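You operate a simulated robot arm through the tools that you are given. There is no shell and no other tool.

You run a simulated robot arm. Do the job below in one go: nothing can be reset, and whatever is moved stays where it is left.

Task
Seal the Butter bag at the heat on its label and lay it in the packing crate.
Fine: wait for the ready lamp; fingers off the hot bar (60 to 80 C); switch the sealer off again.

It is judged by the outcome, as a careful person would: the job done as asked, and still so three seconds after it is handed in. It fails if anything else is knocked over, pushed out of place, dropped, spilled or broken. A push-on lid holds only when it is set on centred and level and pressed home; a screw cap is set on level and turned clockwise until tight.

Robot
A 7-joint arm with a two-finger parallel gripper, fixed in place. Base frame: the origin is at the foot of the arm, x ahead of it, y to its left, z up; the work surface is at about z = 0.8. Units: m, rad, N and s.
Its first joint turns from -2.304 to 2.304 rad. Payload 3.91 kg.
Tool frame: the origin (TCP) lies between the finger pads and is the grasp point; the fingertips stand 0.03 m ahead of it; z points along the fingers, y is the line along which they close. Largest opening 0.11 m; finger width 0.02, thickness 0.01; the body of the gripper, 0.048 by 0.112 m, starts 0.055 m behind the TCP.
Orientation is told as [roll, pitch, yaw] about the base's x, y, z axes, in that order, counted from this pose: with the fingers straight down and closing along the base's y, the tool's x points along the base's -x, its y along +y and its z along -z.

Tools
- The arm moves only by the tool play_rows. Its arguments are lists of equal length, an entry for each row: "delta_rot": the turn, a rotation vector about the base's x, y, z in rad, a list of three; "linear": the shift along the base's x, y, z in m, a list of three; "fingers": the gripper command, from -1 (shut) to 1 (fully open), values between in proportion. In form: {"delta_rot": [[wx, wy, wz], ...], "linear": [[tx, ty, tz], ...], "fingers": [fingers, ...]}. A call has 1 to 20 rows; each row shifts and turns the commanded pose from where the row before left it. Each row takes 0.2 s and may step no farther than 0.05 m and 0.15 rad from the row before; otherwise, or with a gripper value out of range, the whole call is refused. A pose out of reach is approached as far as the arm can. The call stops where the force on the tool passes 40 N (or 10 N more than at its start, if that is more) or the arm is blocked; 0.2 s more then pass. Each finger travels about 0.108 m/s and halts on what it meets, pressing with about 39 N; the grip force reading is that of the motor and also rises with nothing between the fingers. The clock runs only during rows and for 0.2 s after the last one: add rows that do not move to give the fingers time. The reply holds the time, the measured pose of the TCP, the force on the tool along the base axes, the opening and the grip force, in the units named above and with some noise, with the torque about the TCP (base axes, N m) and any sound that the robot's microphone picked up.
- Cameras (640 x 400 px; columns grow to the right, rows downward): "scene" is fixed at [0.0482, 0.4989, 1.5484]; the picture's right is [0.87, -0.49, 0.00], its down [-0.46, -0.83, -0.31] and it looks along [0.15, 0.27, -0.95] (base axes); focal length 310 px, centre (320, 200). "wrist" rides on the gripper at [0.072, 0.017, -0.103] in the tool frame; the picture's right is [-0.23, 0.97, 0.00], its down [-0.76, -0.18, -0.62] and it looks along [-0.61, -0.14, 0.78] (tool axes); focal length 222 px, centre (320, 200).
- capture(camera): a new picture of that camera. It takes no simulated time.
- probe_pixels(camera, pixels): for up to 12 pixels [column, row] of the newest picture of that camera ("zoom" is the newest enlarged one), the place [x, y, z] in the base frame of the surface seen there, good to about 0.002 m. It takes no simulated time.
- close_up(camera, box): a new picture of the part [left, top, right, bottom] of that camera's present view, enlarged. It takes no simulated time.
- close_job(): hands the job in; it is judged then, once.

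Open the gripper and draw the arm clear of the work before you hand the job in, unless the task says otherwise.

The tools are called after "Emit:" as a command line: name --argument value ..., lists and objects as JSON in quotes. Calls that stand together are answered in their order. play_rows: Moves the arm, as the interface text tells. Its arguments: {"type":"object","properties":{"delta_rot":{"type":"array","items":{"type":"array","items":{"type":"number"}}},"linear":{"type":"array","items":{"type":"array","items":{"type":"number"}}},"fingers":{"type":"array","items":{"type":"number"}}},"required":["delta_rot","linear","fingers"]} The other tools are called the same way: capture (camera) takes a picture; probe_pixels (camera, pixels) gives the place of the surface under pixels of a picture; close_up (camera, box) takes an enlarged picture of a part of a camera's view; close_job () hands the job in.

At the start:

```text
time_s: 0.0
position: [0.3133, 0.6215, 1.1647]
orientation: [0.0, 0.0, 0.0]
force: [-0.7, 0.5, 0.5]
moment: [-0.01, 0.0, -0.01]
grip_width: 0.1099
gripper_force: 0.0
```

scene: 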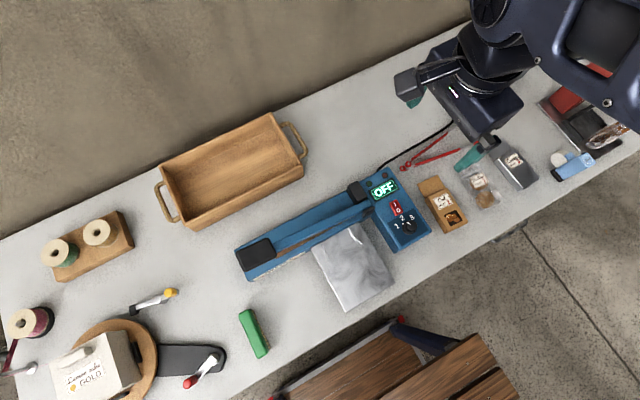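
wrist: 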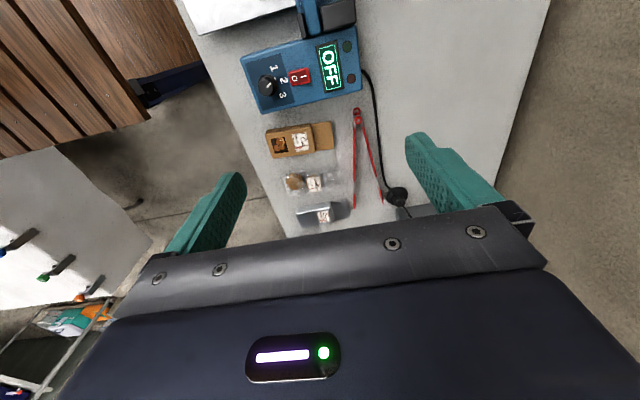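

I begin by enlarging the sealer, the bags and the display region (scene about 230-540 columns, 130-320 rows) to see labels and controls.

Emit:
close_up --camera "scene" --box '[340, 150, 460, 260]'

Emit:
close_up --camera "scene" --box '[400, 130, 560, 240]'

Emit:
close_up --camera "scene" --box '[220, 170, 440, 320]'

Emit:
close_up --camera "wrist" --box '[180, 0, 420, 240]'

```text
3.64 times, centred on (400, 205) of scene
```

zoom: 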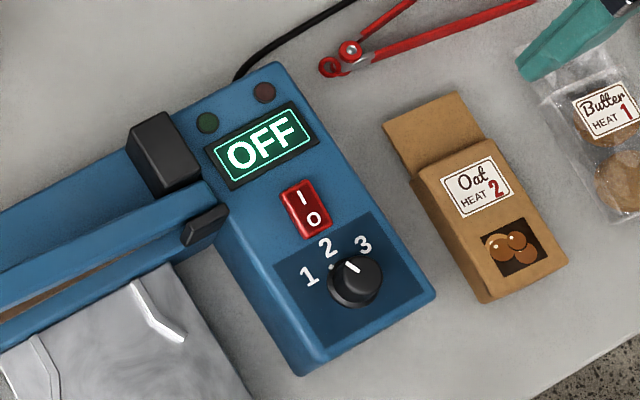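

```text
3.64 times, centred on (480, 185) of scene
```

zoom: 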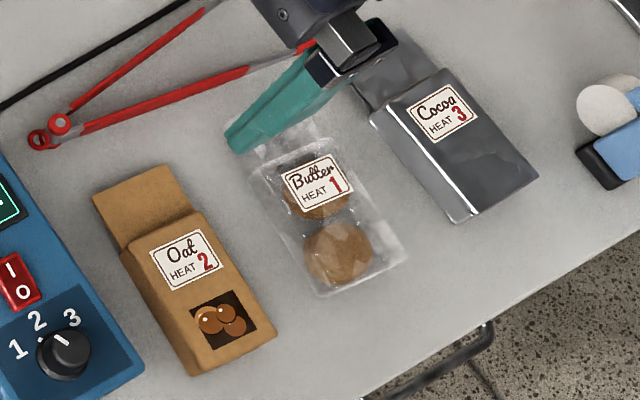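

```text
2.67 times, centred on (330, 245) of scene
```

zoom: 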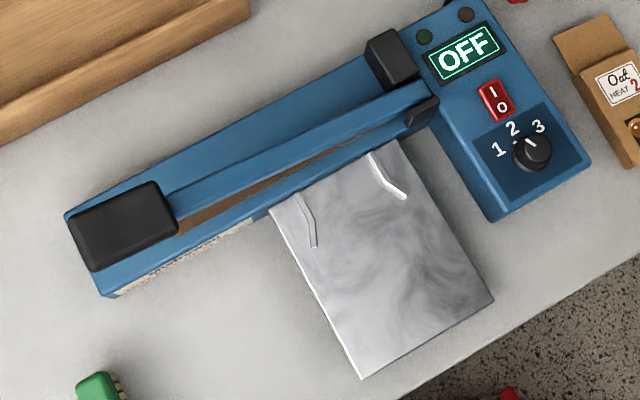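

```text
1.67 times, centred on (300, 120) of wrist
```

zoom: 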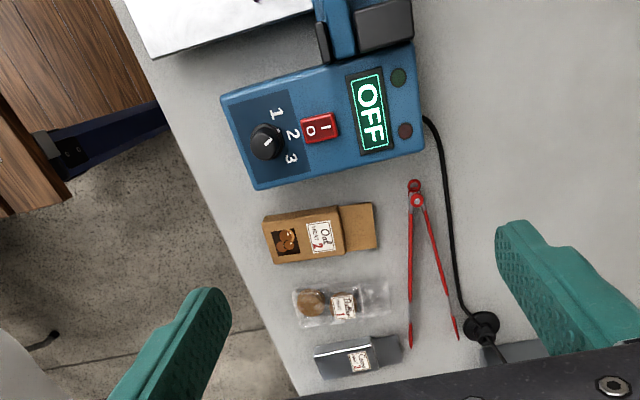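

The Butter bag says HEAT 1, and the dial seems to point at 2 at present. I take a fresh scene picture and probe the sealer, bags, crate and shelf.

Emit:
capture --camera "scene"

Emit:
probe_pixels --camera "scene" --pixels '[[398, 225], [407, 222], [397, 208], [382, 190], [358, 192], [260, 253], [300, 232], [330, 218], [393, 207], [345, 265], [320, 250], [388, 283]]'

Emit:
probe_pixels --camera "scene" --pixels '[[479, 181], [487, 202], [471, 172], [441, 205], [513, 162], [230, 165], [175, 220], [303, 180], [165, 170], [270, 115], [410, 165], [455, 152]]'

```text
taken
```

scene: 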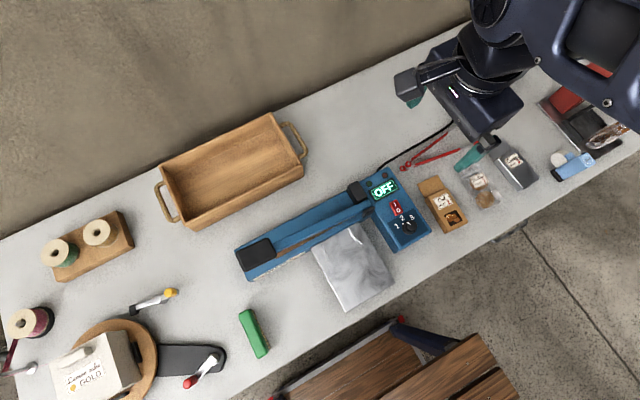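

```text
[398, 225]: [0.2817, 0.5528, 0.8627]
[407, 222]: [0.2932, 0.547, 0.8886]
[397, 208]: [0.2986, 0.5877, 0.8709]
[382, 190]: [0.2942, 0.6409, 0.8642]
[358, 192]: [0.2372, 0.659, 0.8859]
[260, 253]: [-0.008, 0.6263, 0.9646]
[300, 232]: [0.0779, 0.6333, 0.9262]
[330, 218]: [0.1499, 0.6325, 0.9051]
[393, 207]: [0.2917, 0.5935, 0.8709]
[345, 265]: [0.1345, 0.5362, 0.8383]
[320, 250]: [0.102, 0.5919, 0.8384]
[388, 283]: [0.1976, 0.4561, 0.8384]
```

```text
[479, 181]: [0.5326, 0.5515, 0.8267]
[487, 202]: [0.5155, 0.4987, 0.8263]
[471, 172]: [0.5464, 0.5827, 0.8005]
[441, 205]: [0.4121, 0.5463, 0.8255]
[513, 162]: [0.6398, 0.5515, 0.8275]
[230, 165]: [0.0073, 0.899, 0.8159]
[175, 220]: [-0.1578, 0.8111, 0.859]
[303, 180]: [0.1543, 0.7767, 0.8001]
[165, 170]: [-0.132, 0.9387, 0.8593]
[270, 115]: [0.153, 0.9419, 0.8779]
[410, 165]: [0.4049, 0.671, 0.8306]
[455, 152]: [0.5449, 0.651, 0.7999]
```

The jaw rises from its hinge at x≈0.22 to the handle pad at about (-0.01, 0.63, 0.965), and the rest plate sits at z≈0.838. I enlarge the knob/rocker, the Butter bag and the jaw much more to get exact geometry.

Emit:
close_up --camera "scene" --box '[380, 195, 428, 240]'

Emit:
close_up --camera "scene" --box '[300, 180, 396, 240]'

Emit:
close_up --camera "scene" --box '[450, 150, 514, 214]'

```text
8.89 times, centred on (404, 218) of scene
```

zoom: 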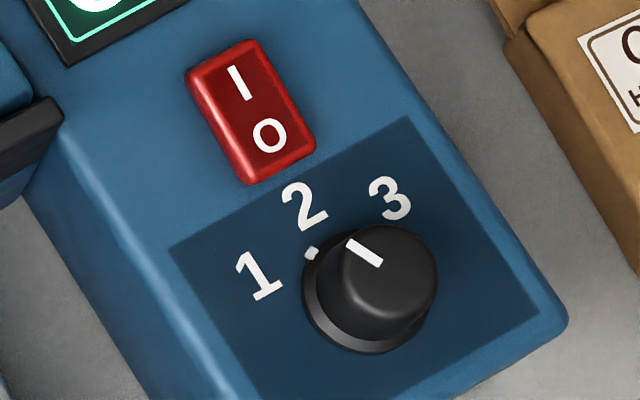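

```text
6.67 times, centred on (348, 210) of scene
```

zoom: 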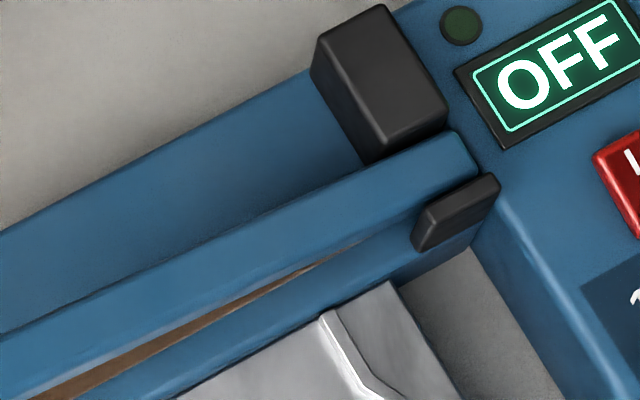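

```text
6.25 times, centred on (482, 182) of scene
```

zoom: 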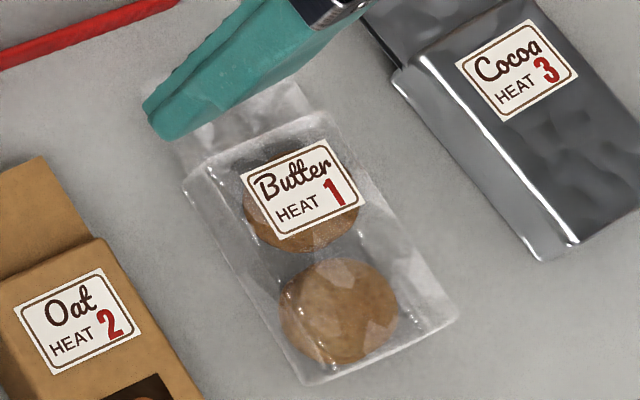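

The newest enlargement shows the Butter bag body with corners near (190,180), (325,118), (455,315), (305,380), and its flat mouth above. I probe those for bag dimensions and yaw.

Emit:
probe_pixels --camera "zoom" --pixels '[[196, 186], [322, 122], [448, 312], [308, 374], [300, 185], [340, 310], [300, 90], [185, 155], [310, 105], [250, 300], [430, 65], [60, 230]]'

Emit:
close_up --camera "scene" --box '[380, 195, 428, 240]'

```text
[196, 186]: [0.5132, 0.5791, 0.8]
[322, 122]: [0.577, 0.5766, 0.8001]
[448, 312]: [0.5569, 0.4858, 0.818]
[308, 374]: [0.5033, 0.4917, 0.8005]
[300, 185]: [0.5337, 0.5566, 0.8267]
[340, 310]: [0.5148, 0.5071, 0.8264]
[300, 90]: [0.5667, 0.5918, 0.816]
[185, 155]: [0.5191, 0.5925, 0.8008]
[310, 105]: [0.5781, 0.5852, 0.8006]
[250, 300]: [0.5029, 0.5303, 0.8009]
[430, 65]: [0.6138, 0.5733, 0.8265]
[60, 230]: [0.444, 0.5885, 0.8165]
```

```text
8.89 times, centred on (404, 218) of scene
```

zoom: 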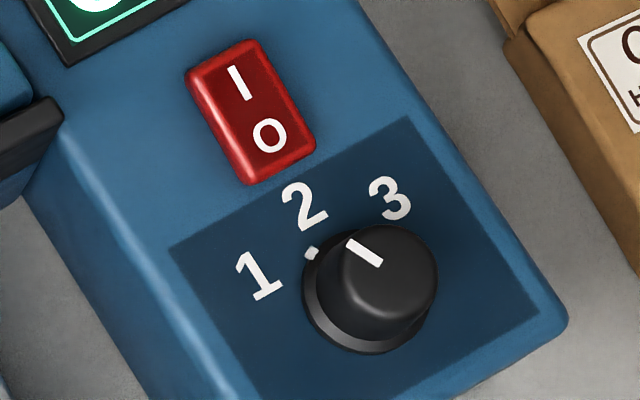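

Now I probe the knob and rocker in this enlargement: knob top centre near (392,265), its left rim, the pointer (365,252), tick (311,253), the digits and the rocker ends.

Emit:
probe_pixels --camera "zoom" --pixels '[[395, 265], [350, 245], [380, 265], [430, 260], [390, 300], [311, 253], [258, 275], [305, 207], [390, 198], [235, 80], [268, 135], [310, 300]]'

Emit:
probe_pixels --camera "zoom" --pixels '[[200, 78], [250, 45], [310, 145], [250, 178], [370, 160], [555, 320], [240, 200], [365, 232], [410, 232], [345, 275], [400, 320], [432, 290]]'

```text
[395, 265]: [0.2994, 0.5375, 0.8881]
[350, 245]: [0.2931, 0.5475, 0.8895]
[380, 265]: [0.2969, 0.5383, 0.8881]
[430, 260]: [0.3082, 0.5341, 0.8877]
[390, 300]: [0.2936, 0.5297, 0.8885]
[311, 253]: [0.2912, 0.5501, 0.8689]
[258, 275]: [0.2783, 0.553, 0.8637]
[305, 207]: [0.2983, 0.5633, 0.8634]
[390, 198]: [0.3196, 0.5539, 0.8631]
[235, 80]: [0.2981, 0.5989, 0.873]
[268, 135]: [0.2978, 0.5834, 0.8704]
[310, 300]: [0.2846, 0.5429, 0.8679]
```

```text
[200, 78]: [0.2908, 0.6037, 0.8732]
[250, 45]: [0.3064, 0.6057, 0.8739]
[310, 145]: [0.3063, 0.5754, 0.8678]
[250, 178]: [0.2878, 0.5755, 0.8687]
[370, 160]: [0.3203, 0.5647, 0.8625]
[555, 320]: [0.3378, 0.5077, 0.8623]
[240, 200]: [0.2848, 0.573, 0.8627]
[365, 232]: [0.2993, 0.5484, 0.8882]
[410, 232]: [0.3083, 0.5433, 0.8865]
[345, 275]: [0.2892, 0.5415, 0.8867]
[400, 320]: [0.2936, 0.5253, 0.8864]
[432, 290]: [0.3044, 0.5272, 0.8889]
```

The knob centre is about (0.299, 0.537), its top at z≈0.888, with its pointer somewhere between 1 and 2; the rocker's I end is (0.298, 0.599). I turn the wrist +90° about z and move back over the plate for a close view of the sealer.

Emit:
play_rows --delta_rot '[[0, 0, 0.1428], [0, 0, 0.1428], [0, 0, 0.1428], [0, 0, 0.1428], [0, 0, 0.1428], [0, 0, 0.1428], [0, 0, 0.1428], [0, 0, 0.1428], [0, 0, 0.1428], [0, 0, 0.1428], [0, 0, 0.1428], [0, 0, 0]]' --linear '[[-0.009, -0.01, -0.005], [-0.009, -0.01, -0.005], [-0.009, -0.01, -0.005], [-0.009, -0.01, -0.005], [-0.009, -0.01, -0.005], [-0.009, -0.01, -0.005], [-0.009, -0.01, -0.005], [-0.009, -0.01, -0.005], [-0.009, -0.01, -0.005], [-0.009, -0.01, -0.005], [-0.009, -0.01, -0.005], [0, 0, 0]]' --fingers '[1, 1, 1, 1, 1, 1, 1, 1, 1, 1, 1, 1]'

Emit:
capture --camera "wrist"

Emit:
capture --camera "scene"

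```text
time_s: 2.6
position: [0.2165, 0.5123, 1.1095]
orientation: [0.001, 0.0, 1.574]
force: [-0.5, -0.5, 0.4]
moment: [-0.01, -0.01, 0.01]
grip_width: 0.1099
gripper_force: 0.1
```

```text
taken
```

wrist: 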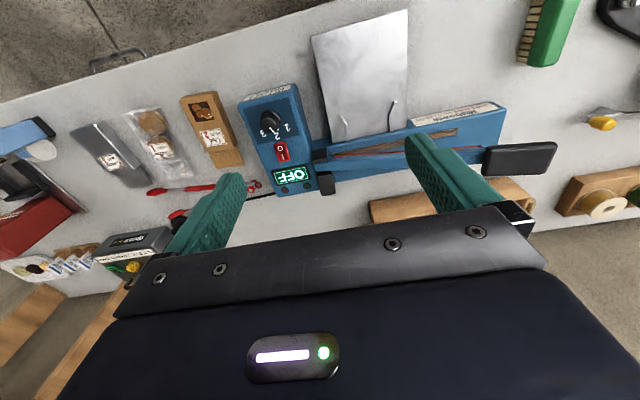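

```text
taken
```

scene: 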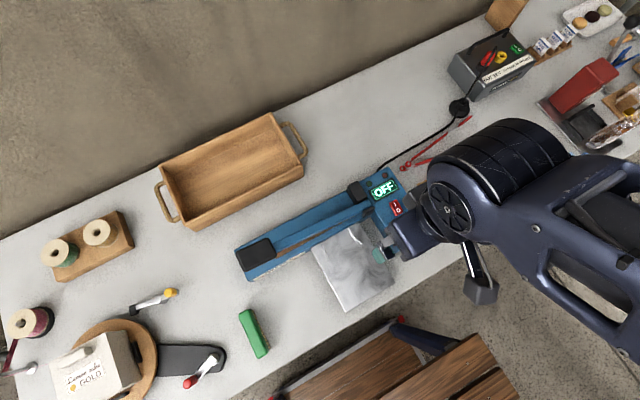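

The wrist view now shows the sealer, bag and controls. I enlarge the control box around (275,140), the jaw around (420,140), and the bags around (155,140).

Emit:
close_up --camera "wrist" --box '[235, 80, 335, 200]'

Emit:
close_up --camera "wrist" --box '[300, 80, 560, 200]'

Emit:
close_up --camera "wrist" --box '[90, 90, 250, 200]'

```text
3.33 times, centred on (285, 140) of wrist
```

zoom: 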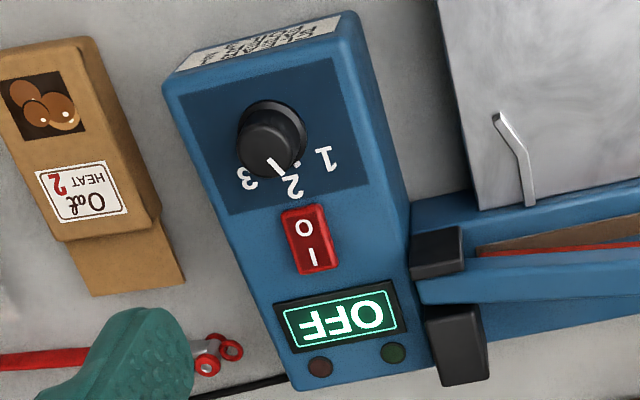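

```text
2.46 times, centred on (430, 140) of wrist
```

zoom: 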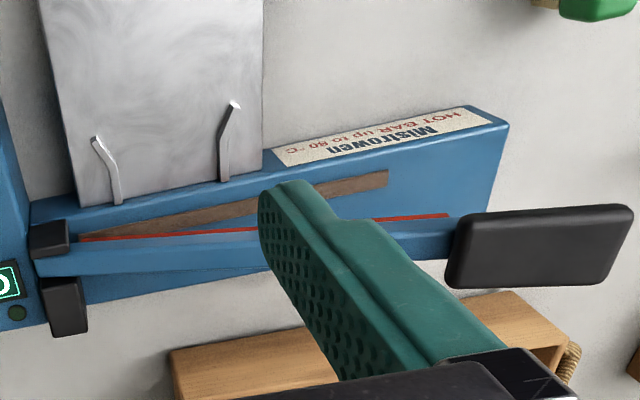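

```text
3.64 times, centred on (170, 145) of wrist
```

zoom: 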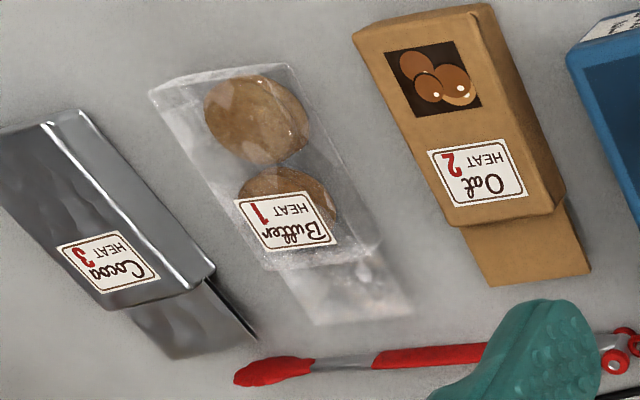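

The mouth flap of the Butter bag is now fully visible in this last enlargement: (275,270)-(380,248) down to (320,325)-(410,310). I probe its outline and the neighbours.

Emit:
probe_pixels --camera "zoom" --pixels '[[322, 320], [408, 306], [350, 290], [365, 318], [152, 92], [290, 70], [285, 215], [255, 110], [262, 262], [374, 242], [340, 265], [230, 75]]'

Emit:
probe_pixels --camera "zoom" --pixels '[[260, 335], [175, 355], [210, 275], [380, 130], [395, 140], [480, 290], [460, 215], [270, 375], [440, 355], [300, 90], [330, 180], [180, 170]]'

Emit:
close_up --camera "wrist" --box '[280, 82, 345, 122]'

```text
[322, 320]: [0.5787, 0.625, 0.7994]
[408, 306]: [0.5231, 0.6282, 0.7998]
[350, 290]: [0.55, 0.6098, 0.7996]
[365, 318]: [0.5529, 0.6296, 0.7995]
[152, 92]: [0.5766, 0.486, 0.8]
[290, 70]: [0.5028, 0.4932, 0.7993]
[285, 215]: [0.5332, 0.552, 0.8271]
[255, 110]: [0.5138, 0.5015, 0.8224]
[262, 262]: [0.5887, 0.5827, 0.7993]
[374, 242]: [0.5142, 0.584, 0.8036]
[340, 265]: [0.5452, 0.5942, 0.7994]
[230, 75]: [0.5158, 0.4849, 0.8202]
```

```text
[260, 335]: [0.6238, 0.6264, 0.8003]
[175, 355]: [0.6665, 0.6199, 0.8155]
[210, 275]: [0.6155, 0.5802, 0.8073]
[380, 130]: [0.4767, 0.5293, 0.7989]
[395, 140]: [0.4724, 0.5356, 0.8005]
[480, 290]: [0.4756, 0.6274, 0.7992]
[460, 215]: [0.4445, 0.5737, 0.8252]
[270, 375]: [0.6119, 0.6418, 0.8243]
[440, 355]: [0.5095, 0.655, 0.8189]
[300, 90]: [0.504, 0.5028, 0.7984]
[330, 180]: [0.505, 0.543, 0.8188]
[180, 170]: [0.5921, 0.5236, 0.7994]
```

```text
9.85 times, centred on (312, 102) of wrist
```

zoom: 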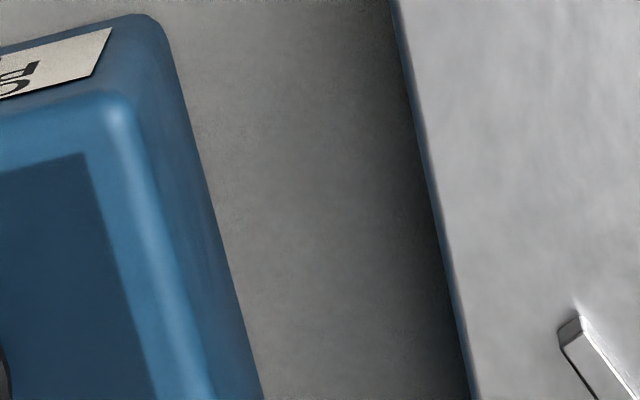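

The flap ends near y≈0.62 at z≈0.8155 and the bag body is about 0.06 wide. I enlarge the knob in the wrist view to read its pointer, and probe the jaw/plate guides.

Emit:
close_up --camera "wrist" --box '[255, 100, 303, 145]'

Emit:
probe_pixels --camera "zoom" --pixels '[[320, 200], [300, 150], [340, 150], [320, 100], [360, 220], [330, 240], [250, 200], [380, 200]]'

```text
8.89 times, centred on (279, 122) of wrist
```

zoom: 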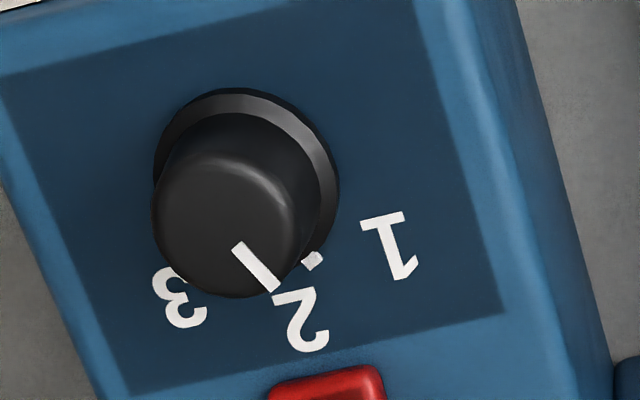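

```text
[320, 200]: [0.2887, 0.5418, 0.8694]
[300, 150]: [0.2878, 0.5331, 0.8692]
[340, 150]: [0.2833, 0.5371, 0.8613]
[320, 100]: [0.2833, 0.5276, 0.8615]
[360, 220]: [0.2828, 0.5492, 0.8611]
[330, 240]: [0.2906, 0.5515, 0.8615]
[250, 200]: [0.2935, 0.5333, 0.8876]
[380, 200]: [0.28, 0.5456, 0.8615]
```

The pointer sits about 25° short of "1" (dot at (0.291, 0.550), knob centre ≈(0.2985, 0.5365), "1" about 50° counter-clockwise of "2"). I move above the knob with the yaw at about 1.12 and fingers opened to 0.05 m.

Emit:
play_rows --delta_rot '[[0, 0, -0.11], [0, 0, -0.11], [0, 0, -0.11], [0, 0, -0.12], [0, 0, 0], [0, 0, 0]]' --linear '[[0.02, 0.006, -0.03], [0.02, 0.006, -0.03], [0.02, 0.006, -0.03], [0.022, 0.006, -0.03], [0, 0, -0.03], [0, 0, 0]]' --fingers '[-0.1, -0.1, -0.1, -0.1, -0.1, -0.1]'

Emit:
capture --camera "wrist"

Emit:
close_up --camera "wrist" --box '[220, 80, 420, 240]'

```text
time_s: 4.0
position: [0.2968, 0.5355, 0.9603]
orientation: [-0.001, 0.0, 1.119]
force: [-0.4, 0.2, 0.1]
moment: [0.03, -0.01, 0.01]
grip_width: 0.0496
gripper_force: 0.1
```

```text
taken
```

wrist: 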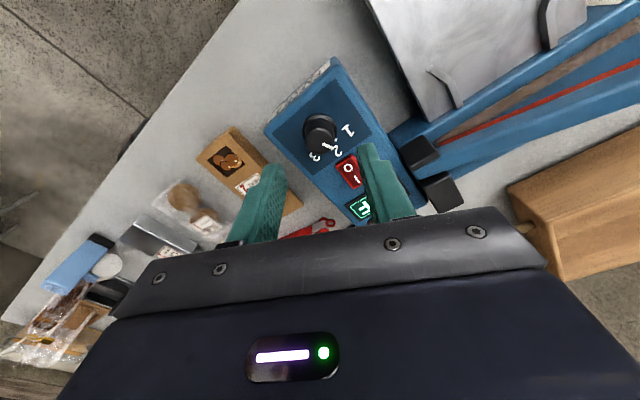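

```text
2.50 times, centred on (320, 160) of wrist
```

zoom: 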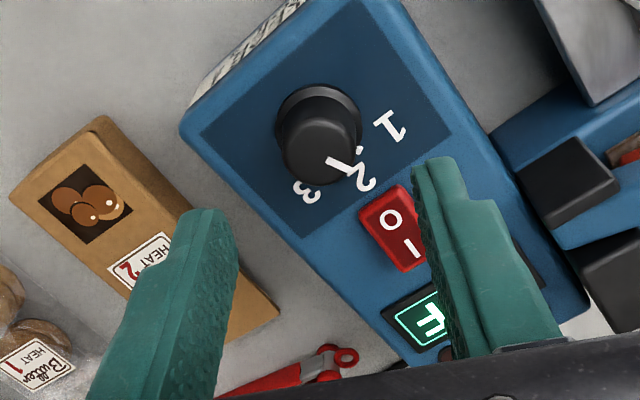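

The knob top appears centred at about (319,150) in this enlargement; I probe its rim points to fix its centre before descending.

Emit:
probe_pixels --camera "zoom" --pixels '[[319, 152], [287, 150], [348, 150], [318, 125], [312, 180], [338, 172], [295, 128], [342, 130], [340, 163], [370, 178], [390, 127], [307, 192]]'

```text
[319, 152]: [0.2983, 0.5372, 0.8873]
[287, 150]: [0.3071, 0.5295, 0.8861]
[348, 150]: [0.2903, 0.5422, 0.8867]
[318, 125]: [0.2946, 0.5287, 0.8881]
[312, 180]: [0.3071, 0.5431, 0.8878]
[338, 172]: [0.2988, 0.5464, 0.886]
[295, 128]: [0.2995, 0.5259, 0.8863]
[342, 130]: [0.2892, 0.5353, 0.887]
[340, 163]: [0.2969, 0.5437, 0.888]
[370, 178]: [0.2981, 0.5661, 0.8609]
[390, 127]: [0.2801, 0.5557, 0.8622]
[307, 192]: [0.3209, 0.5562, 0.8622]
```

Knob centre confirmed at about (0.298, 0.537). I descend to put the fingertips at z≈0.872 around the knob, then close on it.

Emit:
play_rows --delta_rot '[[0, 0, 0], [0, 0, 0], [0, 0, 0], [0, 0, 0]]' --linear '[[0.0015, 0.0013, -0.02], [0, 0, -0.02], [0, 0, -0.018], [0, 0, 0]]' --fingers '[-0.1, -0.1, -0.1, -0.1]'

Emit:
close_up --camera "wrist" --box '[200, 80, 440, 240]'

```text
time_s: 5.0
position: [0.2991, 0.5369, 0.9014]
orientation: [0.001, 0.0, 1.12]
force: [-0.1, -0.3, 0.1]
moment: [0.0, 0.01, 0.03]
grip_width: 0.0497
gripper_force: 0.1
```

```text
2.50 times, centred on (320, 160) of wrist
```

zoom: 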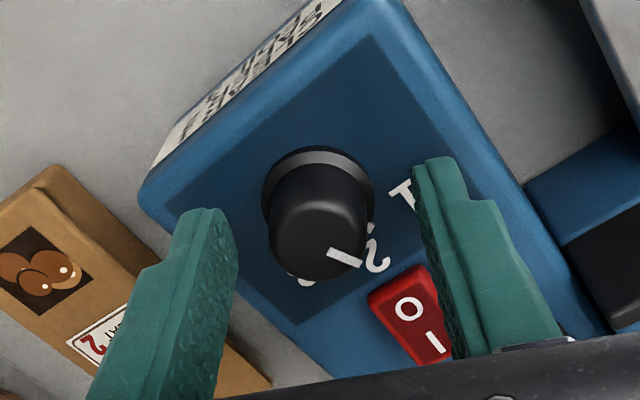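

The knob stands between the two fingertips, clear of both. I close the fingers on it.

Emit:
play_rows --delta_rot '[[0, 0, 0], [0, 0, 0], [0, 0, 0]]' --linear '[[0, 0, 0], [0, 0, 0], [0, 0, 0]]' --fingers '[-0.7, -0.7, -0.7]'

Emit:
close_up --camera "wrist" --box '[200, 80, 440, 240]'

```text
time_s: 5.8
position: [0.3002, 0.5368, 0.9016]
orientation: [0.0, 0.001, 1.121]
force: [7.8, -5.5, -2.6]
moment: [-0.1, -0.29, -0.04]
grip_width: 0.0287
gripper_force: 45.0
```

```text
2.50 times, centred on (320, 160) of wrist
```

zoom: 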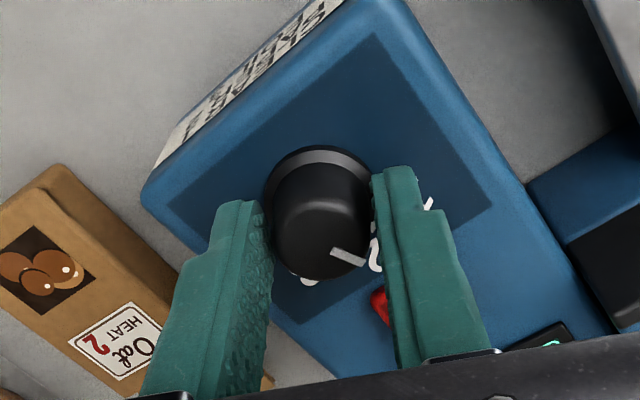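

The fingers hold the knob at 0.029 m width. I turn it counter-clockwise (+z) by 0.42 rad in small steps.

Emit:
play_rows --delta_rot '[[0, 0, 0.105], [0, 0, 0.105], [0, 0, 0.105], [0, 0, 0.105], [0, 0, 0]]' --linear '[[0, 0, 0], [0, 0, 0], [0, 0, 0], [0, 0, 0], [0, 0, 0]]' --fingers '[-0.7, -0.7, -0.7, -0.7, -0.7]'

Emit:
close_up --camera "wrist" --box '[200, 80, 440, 240]'

```text
time_s: 7.0
position: [0.2998, 0.5363, 0.9023]
orientation: [-0.001, 0.001, 1.541]
force: [21.7, -11.2, -2.6]
moment: [-0.54, -0.62, -0.05]
grip_width: 0.0288
gripper_force: 45.0
```

```text
2.50 times, centred on (320, 160) of wrist
```

zoom: 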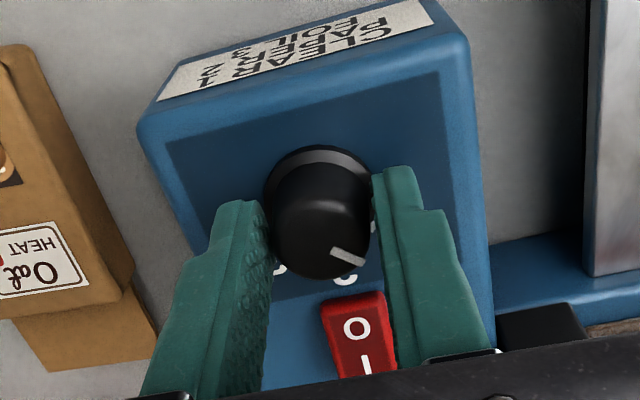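

The knob followed the fingers, and the box label reads CLEAR 1 / PAPER 2 / FOIL 3, agreeing with heat 1. I open the fingers, rise, and check the pointer.

Emit:
play_rows --delta_rot '[[0, 0, 0], [0, 0, 0], [0, 0, 0], [0, 0, 0], [0, 0, 0]]' --linear '[[0, 0, 0], [0, 0, 0], [0, 0, 0.02], [0, 0, 0.03], [0, 0, 0]]' --fingers '[-0.1, -0.1, -0.1, -0.1, -0.1]'

Emit:
close_up --camera "wrist" --box '[250, 60, 410, 180]'

Emit:
capture --camera "scene"

```text
time_s: 8.2
position: [0.2978, 0.538, 0.953]
orientation: [0.001, 0.0, 1.542]
force: [-0.9, -0.2, -0.5]
moment: [0.01, -0.05, 0.0]
grip_width: 0.0494
gripper_force: 0.1
```

```text
3.33 times, centred on (330, 120) of wrist
```

zoom: 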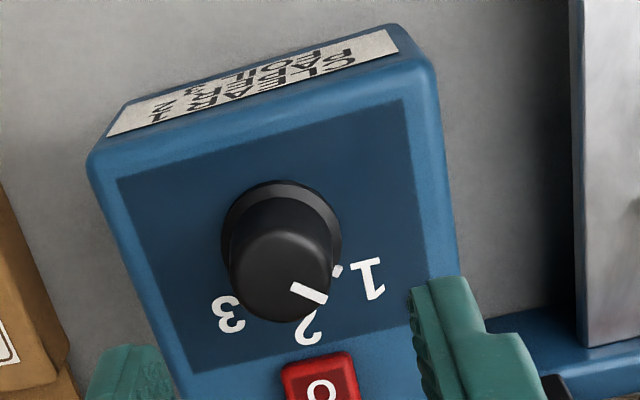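

```text
taken
```

scene: 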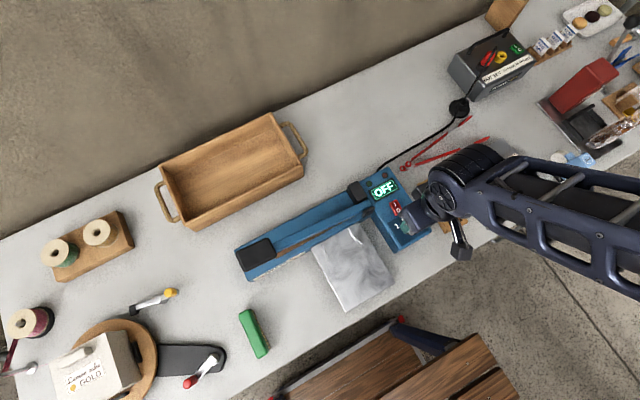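

The pointer dot at (337,270) now lies nearly on the line to "1" at (368,278). I probe for its exact angle.

Emit:
probe_pixels --camera "zoom" --pixels '[[337, 270], [368, 278], [309, 322], [230, 315], [296, 285], [322, 299], [280, 262], [232, 262], [329, 262]]'

Emit:
close_up --camera "wrist" --box '[294, 110, 358, 170]'

```text
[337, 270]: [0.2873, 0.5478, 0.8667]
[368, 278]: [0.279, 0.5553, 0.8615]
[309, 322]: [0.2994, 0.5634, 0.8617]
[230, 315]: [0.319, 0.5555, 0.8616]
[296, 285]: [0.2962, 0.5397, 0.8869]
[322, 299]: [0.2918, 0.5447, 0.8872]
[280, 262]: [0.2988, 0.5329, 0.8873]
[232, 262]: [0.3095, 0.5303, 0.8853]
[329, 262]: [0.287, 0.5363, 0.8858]
```

```text
6.67 times, centred on (326, 140) of wrist
```

zoom: 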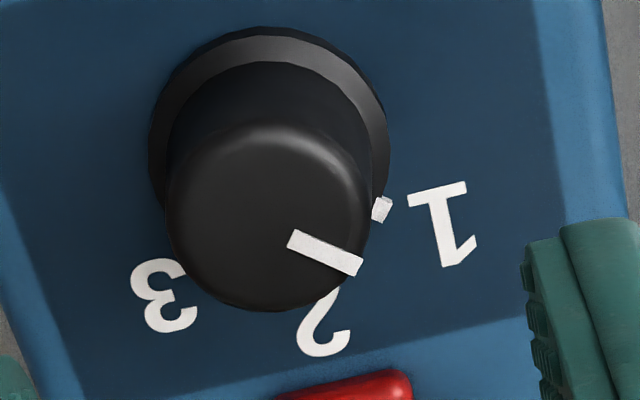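

The dot is at 45° and "1" at 46°, so the dial is on 1. Next I move over the plate side to inspect the jaw, bar and guides before fetching the bag.

Emit:
play_rows --delta_rot '[[0, 0, 0], [0, 0, 0], [0, 0, 0], [0, 0, 0], [0, 0, 0], [0, 0, 0]]' --linear '[[0, 0, 0.04], [-0.02, -0.01, 0.04], [-0.03, -0.01, 0.02], [-0.03, -0.01, 0], [-0.03, 0, 0], [0, 0, 0]]' --fingers '[0.5, 1, 1, 1, 1, 1]'

Emit:
capture --camera "wrist"

```text
time_s: 9.6
position: [0.1881, 0.5079, 1.0514]
orientation: [-0.001, 0.0, 1.541]
force: [0.5, -0.1, 0.4]
moment: [-0.03, -0.01, -0.01]
grip_width: 0.1101
gripper_force: 0.0
```

```text
taken
```

wrist: 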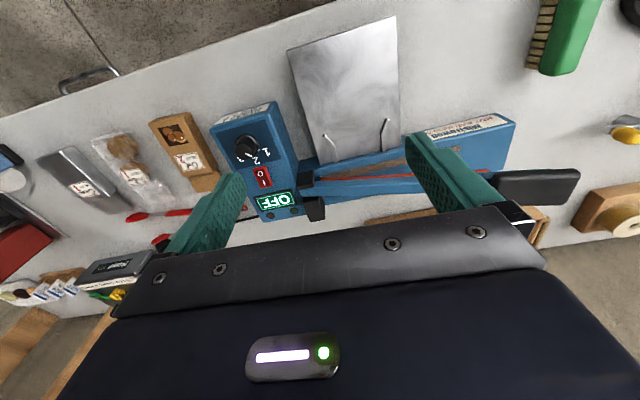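

I enlarge the jaw/guides area (290-530, 90-220) to probe the bar line and guide rails.

Emit:
close_up --camera "wrist" --box '[290, 90, 450, 200]'

Emit:
probe_pixels --camera "zoom" --pixels '[[175, 310], [300, 310], [400, 325], [300, 330], [400, 295], [400, 275], [460, 265], [190, 265], [150, 180], [375, 200], [350, 230], [130, 290]]'

```text
3.64 times, centred on (370, 145) of wrist
```

zoom: 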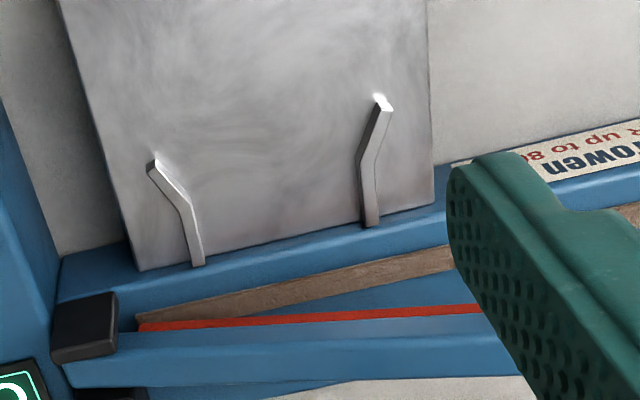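

```text
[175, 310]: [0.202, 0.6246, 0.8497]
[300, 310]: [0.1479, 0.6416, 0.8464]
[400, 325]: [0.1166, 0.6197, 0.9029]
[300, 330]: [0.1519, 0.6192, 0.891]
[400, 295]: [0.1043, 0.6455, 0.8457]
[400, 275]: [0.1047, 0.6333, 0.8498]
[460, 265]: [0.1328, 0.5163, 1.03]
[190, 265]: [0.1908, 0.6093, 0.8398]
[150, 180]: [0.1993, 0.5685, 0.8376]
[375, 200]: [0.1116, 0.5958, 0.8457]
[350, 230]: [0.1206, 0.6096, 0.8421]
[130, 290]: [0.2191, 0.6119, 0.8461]
```

The bar strip is at z≈0.85, y≈0.63, and the rails flank x≈0.115 to 0.19. I probe rails and strip edges more precisely.

Emit:
probe_pixels --camera "zoom" --pixels '[[154, 168], [184, 212], [197, 255], [382, 106], [366, 158], [371, 215], [378, 170], [190, 240], [430, 195], [140, 262], [70, 10], [160, 322]]'

Emit:
probe_pixels --camera "zoom" --pixels '[[350, 272], [350, 282], [350, 290], [350, 300], [350, 262], [350, 250], [350, 316], [350, 330], [350, 345], [350, 370], [250, 320], [440, 312]]'

```text
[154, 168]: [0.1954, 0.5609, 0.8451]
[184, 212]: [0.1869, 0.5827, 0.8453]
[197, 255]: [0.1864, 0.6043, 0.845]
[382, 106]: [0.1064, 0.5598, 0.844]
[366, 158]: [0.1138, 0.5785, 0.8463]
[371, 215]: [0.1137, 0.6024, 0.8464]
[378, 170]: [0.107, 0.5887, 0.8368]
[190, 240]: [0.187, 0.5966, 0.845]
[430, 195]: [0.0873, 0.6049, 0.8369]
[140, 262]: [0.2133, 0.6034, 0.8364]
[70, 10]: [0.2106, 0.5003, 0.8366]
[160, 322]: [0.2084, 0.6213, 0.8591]
```

```text
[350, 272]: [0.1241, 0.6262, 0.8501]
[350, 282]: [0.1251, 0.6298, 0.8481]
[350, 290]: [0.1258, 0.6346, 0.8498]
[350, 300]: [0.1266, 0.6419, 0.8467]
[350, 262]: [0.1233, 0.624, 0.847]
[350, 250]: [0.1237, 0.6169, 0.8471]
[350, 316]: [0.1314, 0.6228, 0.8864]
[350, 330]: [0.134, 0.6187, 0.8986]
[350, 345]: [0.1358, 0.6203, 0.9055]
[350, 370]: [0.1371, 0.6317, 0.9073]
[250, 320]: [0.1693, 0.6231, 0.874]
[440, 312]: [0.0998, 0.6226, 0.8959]
```

Rails have inner faces near x≈0.1155 and 0.185 (channel centre x≈0.150), the bar spans y≈0.625–0.636 at z≈0.85, and the jaw underside at x=0.15 is z≈0.88. Now I move above the Butter bag for a close look at it.

Emit:
play_rows --delta_rot '[[0, 0, 0.006], [0, 0, 0.006], [0, 0, 0.006], [0, 0, 0.006], [0, 0, 0.006], [0, 0, 0], [0, 0, 0], [0, 0, 0], [0, 0, 0], [0, 0, 0]]' --linear '[[0.04, -0.01, 0], [0.04, -0.01, 0], [0.04, -0.01, 0], [0.04, -0.01, 0], [0.04, -0.01, 0], [0.04, -0.01, 0], [0.04, -0.01, 0], [0.04, -0.01, -0.02], [0.022, 0, -0.03], [0, 0, 0]]' --fingers '[1, 1, 1, 1, 1, 1, 1, 1, 1, 1]'

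Emit:
capture --camera "wrist"

Emit:
capture --camera "scene"

```text
time_s: 11.8
position: [0.5311, 0.4262, 1.0027]
orientation: [-0.002, 0.0, 1.572]
force: [0.4, -0.3, 1.0]
moment: [0.01, -0.01, -0.01]
grip_width: 0.1098
gripper_force: 0.0
```

```text
taken
```

wrist: 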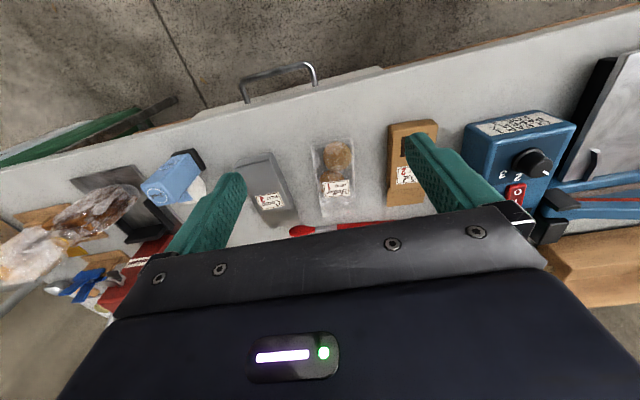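

```text
taken
```

scene: 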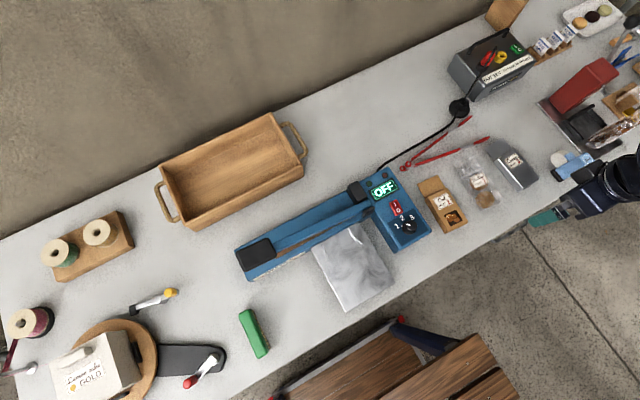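

Both cameras now see the Butter bag clear (wrist about (335,180), scene about (480,180)). I enlarge both.

Emit:
close_up --camera "scene" --box '[430, 130, 542, 220]'

Emit:
close_up --camera "wrist" --box '[280, 120, 400, 230]'

Emit:
probe_pixels --camera "zoom" --pixels '[[300, 150], [320, 250], [310, 310], [290, 220], [230, 180], [390, 180]]'

```text
4.44 times, centred on (486, 175) of scene
```

zoom: 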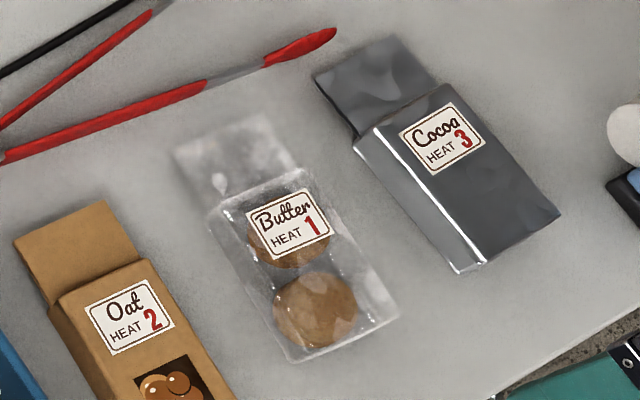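

```text
3.64 times, centred on (340, 175) of wrist
```

zoom: 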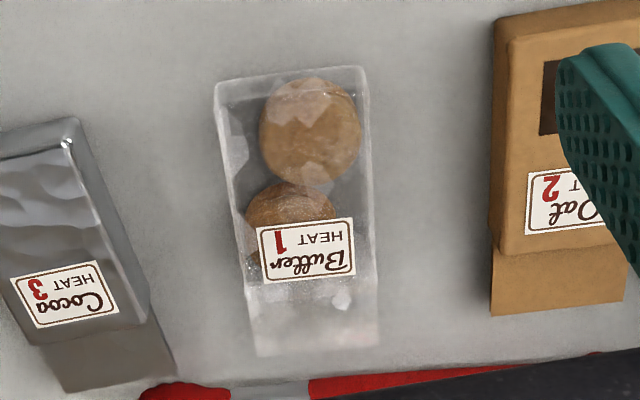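

```text
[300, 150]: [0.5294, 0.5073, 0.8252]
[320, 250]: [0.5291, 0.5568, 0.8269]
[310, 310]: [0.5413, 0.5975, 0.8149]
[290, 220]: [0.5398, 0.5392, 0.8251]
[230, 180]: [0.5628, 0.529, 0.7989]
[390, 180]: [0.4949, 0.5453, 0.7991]
```

The Butter bag's axis is turned about -6°, body from y≈0.483 to 0.578 (width ≈0.056–0.06, centre x≈0.529 at y=0.515), flap to y≈0.625 at z≈0.815. I align the gripper to it (yaw 1.47), open to about 0.09 and hover at z=0.93.

Emit:
play_rows --delta_rot '[[0, 0, -0.05], [0, 0, -0.052], [0, 0, 0], [0, 0, 0]]' --linear '[[-0.0009, 0.044, 0], [-0.0009, 0.045, -0.02], [0, 0, -0.05], [0, 0, 0]]' --fingers '[0.6, 0.6, 0.6, 0.6]'

Emit:
capture --camera "wrist"

Emit:
close_up --camera "scene" --box '[430, 130, 542, 220]'

```text
time_s: 12.8
position: [0.5276, 0.5154, 0.9326]
orientation: [-0.001, 0.0, 1.468]
force: [-0.6, -0.4, 0.5]
moment: [0.01, -0.03, -0.03]
grip_width: 0.0882
gripper_force: 0.1
```

```text
taken
```

wrist: 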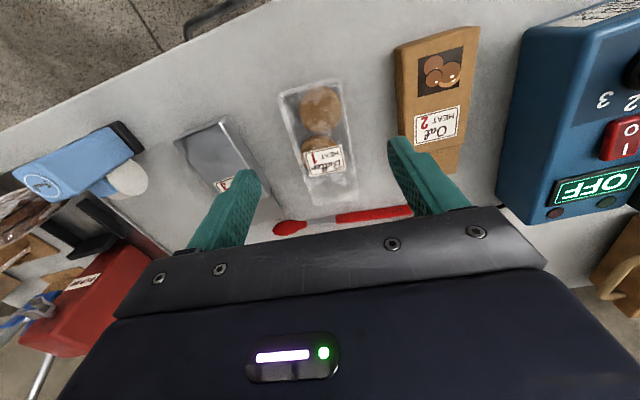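

```text
4.44 times, centred on (486, 175) of scene
```

zoom: 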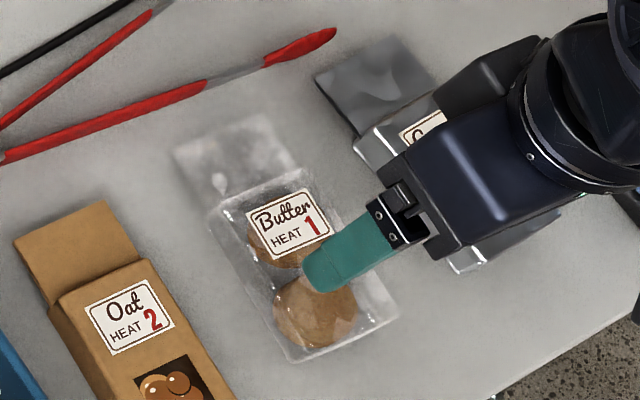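

The gripper hovers above the bag with yaw 1.468. I shift +1.5 mm in x and descend to z≈0.840 (fingertips about 1 cm over the table), fingers still open.

Emit:
play_rows --delta_rot '[[0, 0, 0], [0, 0, 0], [0, 0, 0], [0, 0, 0], [0, 0, 0]]' --linear '[[0.0015, 0, -0.03], [0, 0, -0.03], [0, 0, -0.02], [0, 0, -0.0125], [0, 0, 0]]' --fingers '[0.6, 0.6, 0.6, 0.6, 0.6]'

Emit:
capture --camera "wrist"

Emit:
close_up --camera "scene" --box '[430, 130, 542, 220]'

```text
time_s: 14.0
position: [0.5303, 0.5156, 0.8393]
orientation: [0.0, -0.001, 1.468]
force: [0.9, -0.2, 0.4]
moment: [-0.02, -0.05, -0.02]
grip_width: 0.0878
gripper_force: 0.1
```

```text
taken
```

wrist: 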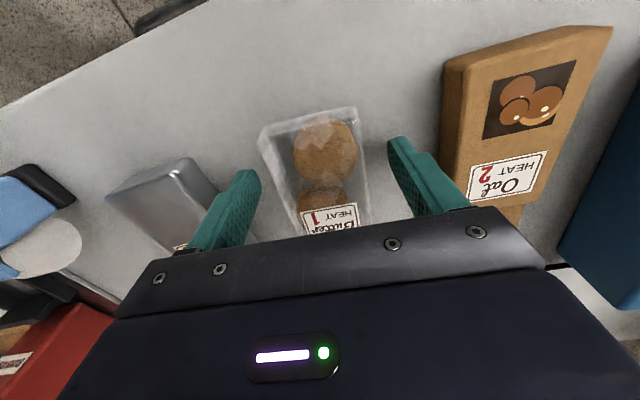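

```text
4.44 times, centred on (486, 175) of scene
```

zoom: 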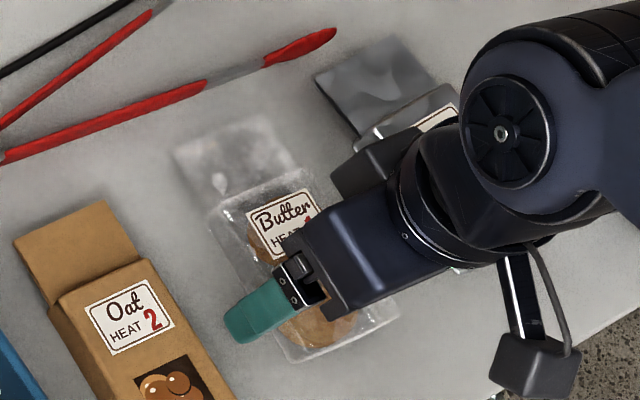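

The bag stands between the fingers with clearance on both sides ((245,180) and (395,150) fingertips). I close gently toward 0.054 m and read the grip.

Emit:
play_rows --delta_rot '[[0, 0, 0], [0, 0, 0], [0, 0, 0]]' --linear '[[0, 0, 0], [0, 0, 0], [0, 0, 0]]' --fingers '[0.2, 0.0, 0.0]'

Emit:
capture --camera "wrist"

```text
time_s: 14.8
position: [0.5309, 0.5154, 0.8393]
orientation: [0.0, -0.002, 1.469]
force: [1.0, 0.0, 0.2]
moment: [0.1, -0.06, 0.0]
grip_width: 0.0596
gripper_force: 11.4
```

```text
taken
```

wrist: 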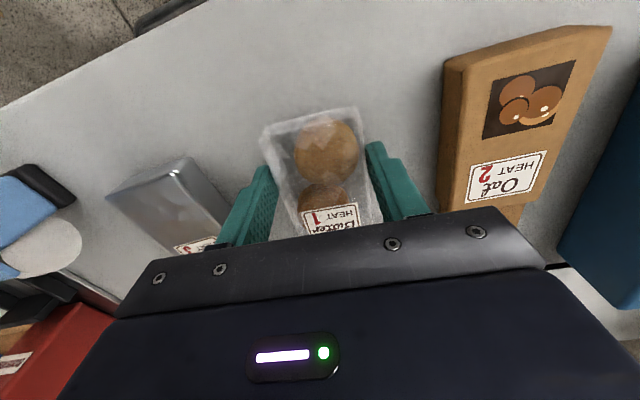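

The bag is held at 0.0596 m with 11 N. I raise the grip a little (command -0.1) and lift 4 cm straight up.

Emit:
play_rows --delta_rot '[[0, 0, 0], [0, 0, 0], [0, 0, 0], [0, 0, 0], [0, 0, 0]]' --linear '[[0, 0, 0], [0, 0, 0.01], [0, 0, 0.015], [0, 0, 0.015], [0, 0, 0]]' --fingers '[-0.1, -0.1, -0.1, -0.1, -0.1]'

Emit:
capture --camera "wrist"

Emit:
close_up --camera "scene" --box '[430, 130, 542, 220]'

```text
time_s: 16.0
position: [0.5315, 0.5161, 0.8786]
orientation: [-0.001, -0.001, 1.468]
force: [-0.6, -0.1, -1.0]
moment: [0.01, 0.01, 0.04]
grip_width: 0.0596
gripper_force: 11.9
```

```text
taken
```

wrist: 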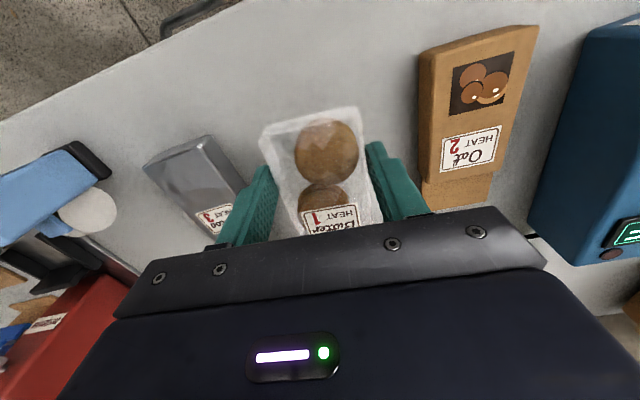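

```text
4.44 times, centred on (486, 175) of scene
```

zoom: 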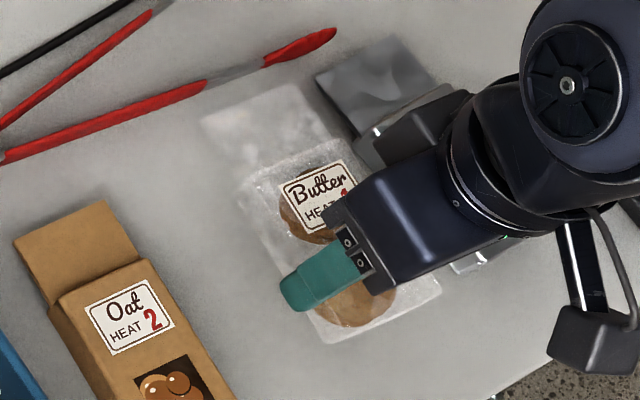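

The bag came up level and clean; the neighbours have not moved. I lift to z≈1.0, carry it over to (0.150, 0.498), and square it to the bar (yaw 1.571).

Emit:
play_rows --delta_rot '[[0, 0, 0], [0, 0, 0], [0, 0, 0], [0, 0, 0], [0, 0, 0.0103], [0, 0, 0.0103], [0, 0, 0.0103], [0, 0, 0.0103], [0, 0, 0.0103], [0, 0, 0.0103], [0, 0, 0.0103], [0, 0, 0.0103], [0, 0, 0.0103], [0, 0, 0.0103], [0, 0, 0]]' --linear '[[0, 0, 0.03], [0, 0, 0.03], [0, 0, 0.03], [0, 0, 0.03], [-0.0381, -0.0018, 0], [-0.0381, -0.0018, 0], [-0.0381, -0.0018, 0], [-0.0381, -0.0018, 0], [-0.0381, -0.0018, 0], [-0.0381, -0.0018, 0], [-0.0381, -0.0018, 0], [-0.0381, -0.0018, 0], [-0.0381, -0.0018, 0], [-0.0381, -0.0018, 0], [0, 0, 0]]' --fingers '[-0.1, -0.1, -0.1, -0.1, -0.1, -0.1, -0.1, -0.1, -0.1, -0.1, -0.1, -0.1, -0.1, -0.1, -0.1]'

Emit:
capture --camera "wrist"

Emit:
capture --camera "scene"

```text
time_s: 19.2
position: [0.1484, 0.4988, 0.999]
orientation: [-0.001, -0.001, 1.571]
force: [0.7, -0.4, -2.2]
moment: [-0.03, 0.03, -0.01]
grip_width: 0.0598
gripper_force: 12.2
```

```text
taken
```

wrist: 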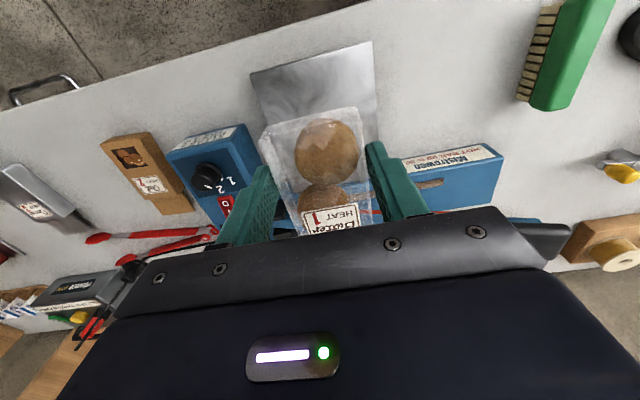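

```text
taken
```

scene: 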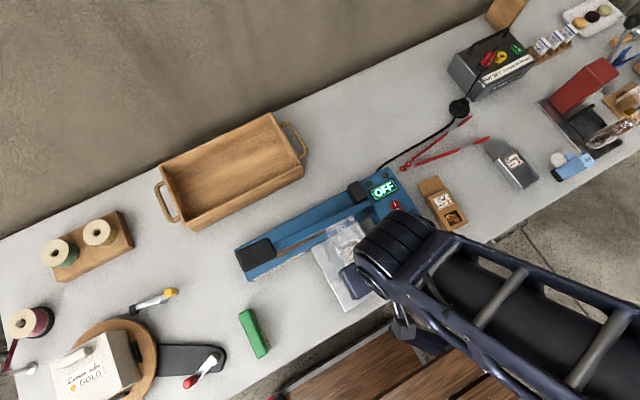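

The bag hangs level over the plate with the flap edge just short of the jaw. I descend to z≈0.884 here (flap end near y≈0.606, jaw front at 0.62).

Emit:
play_rows --delta_rot '[[0, 0, 0], [0, 0, 0], [0, 0, 0], [0, 0, 0], [0, 0, 0], [0, 0, 0]]' --linear '[[0.0015, 0, -0.03], [0, 0, -0.03], [0, 0, -0.025], [0, 0, -0.02], [0, 0, -0.01], [0, 0, 0]]' --fingers '[-0.1, -0.1, -0.1, -0.1, -0.1, -0.1]'

Emit:
capture --camera "wrist"

Emit:
close_up --camera "scene" --box '[290, 170, 410, 300]'

```text
time_s: 20.6
position: [0.1517, 0.4973, 0.8845]
orientation: [0.0, 0.001, 1.57]
force: [-0.3, -1.4, -0.6]
moment: [-0.05, 0.0, 0.02]
grip_width: 0.0596
gripper_force: 12.0
```

```text
taken
```

wrist: 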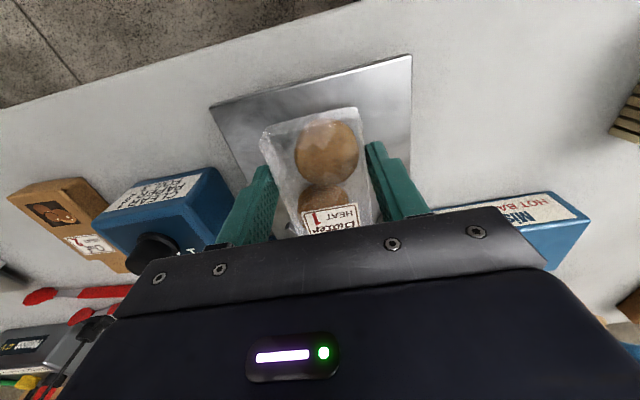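

```text
3.08 times, centred on (350, 235) of scene
```

zoom: 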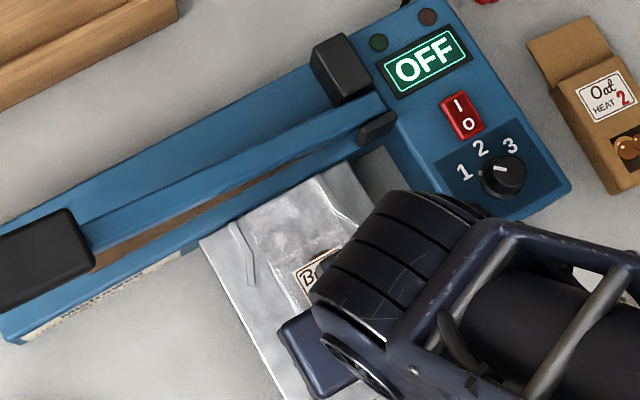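

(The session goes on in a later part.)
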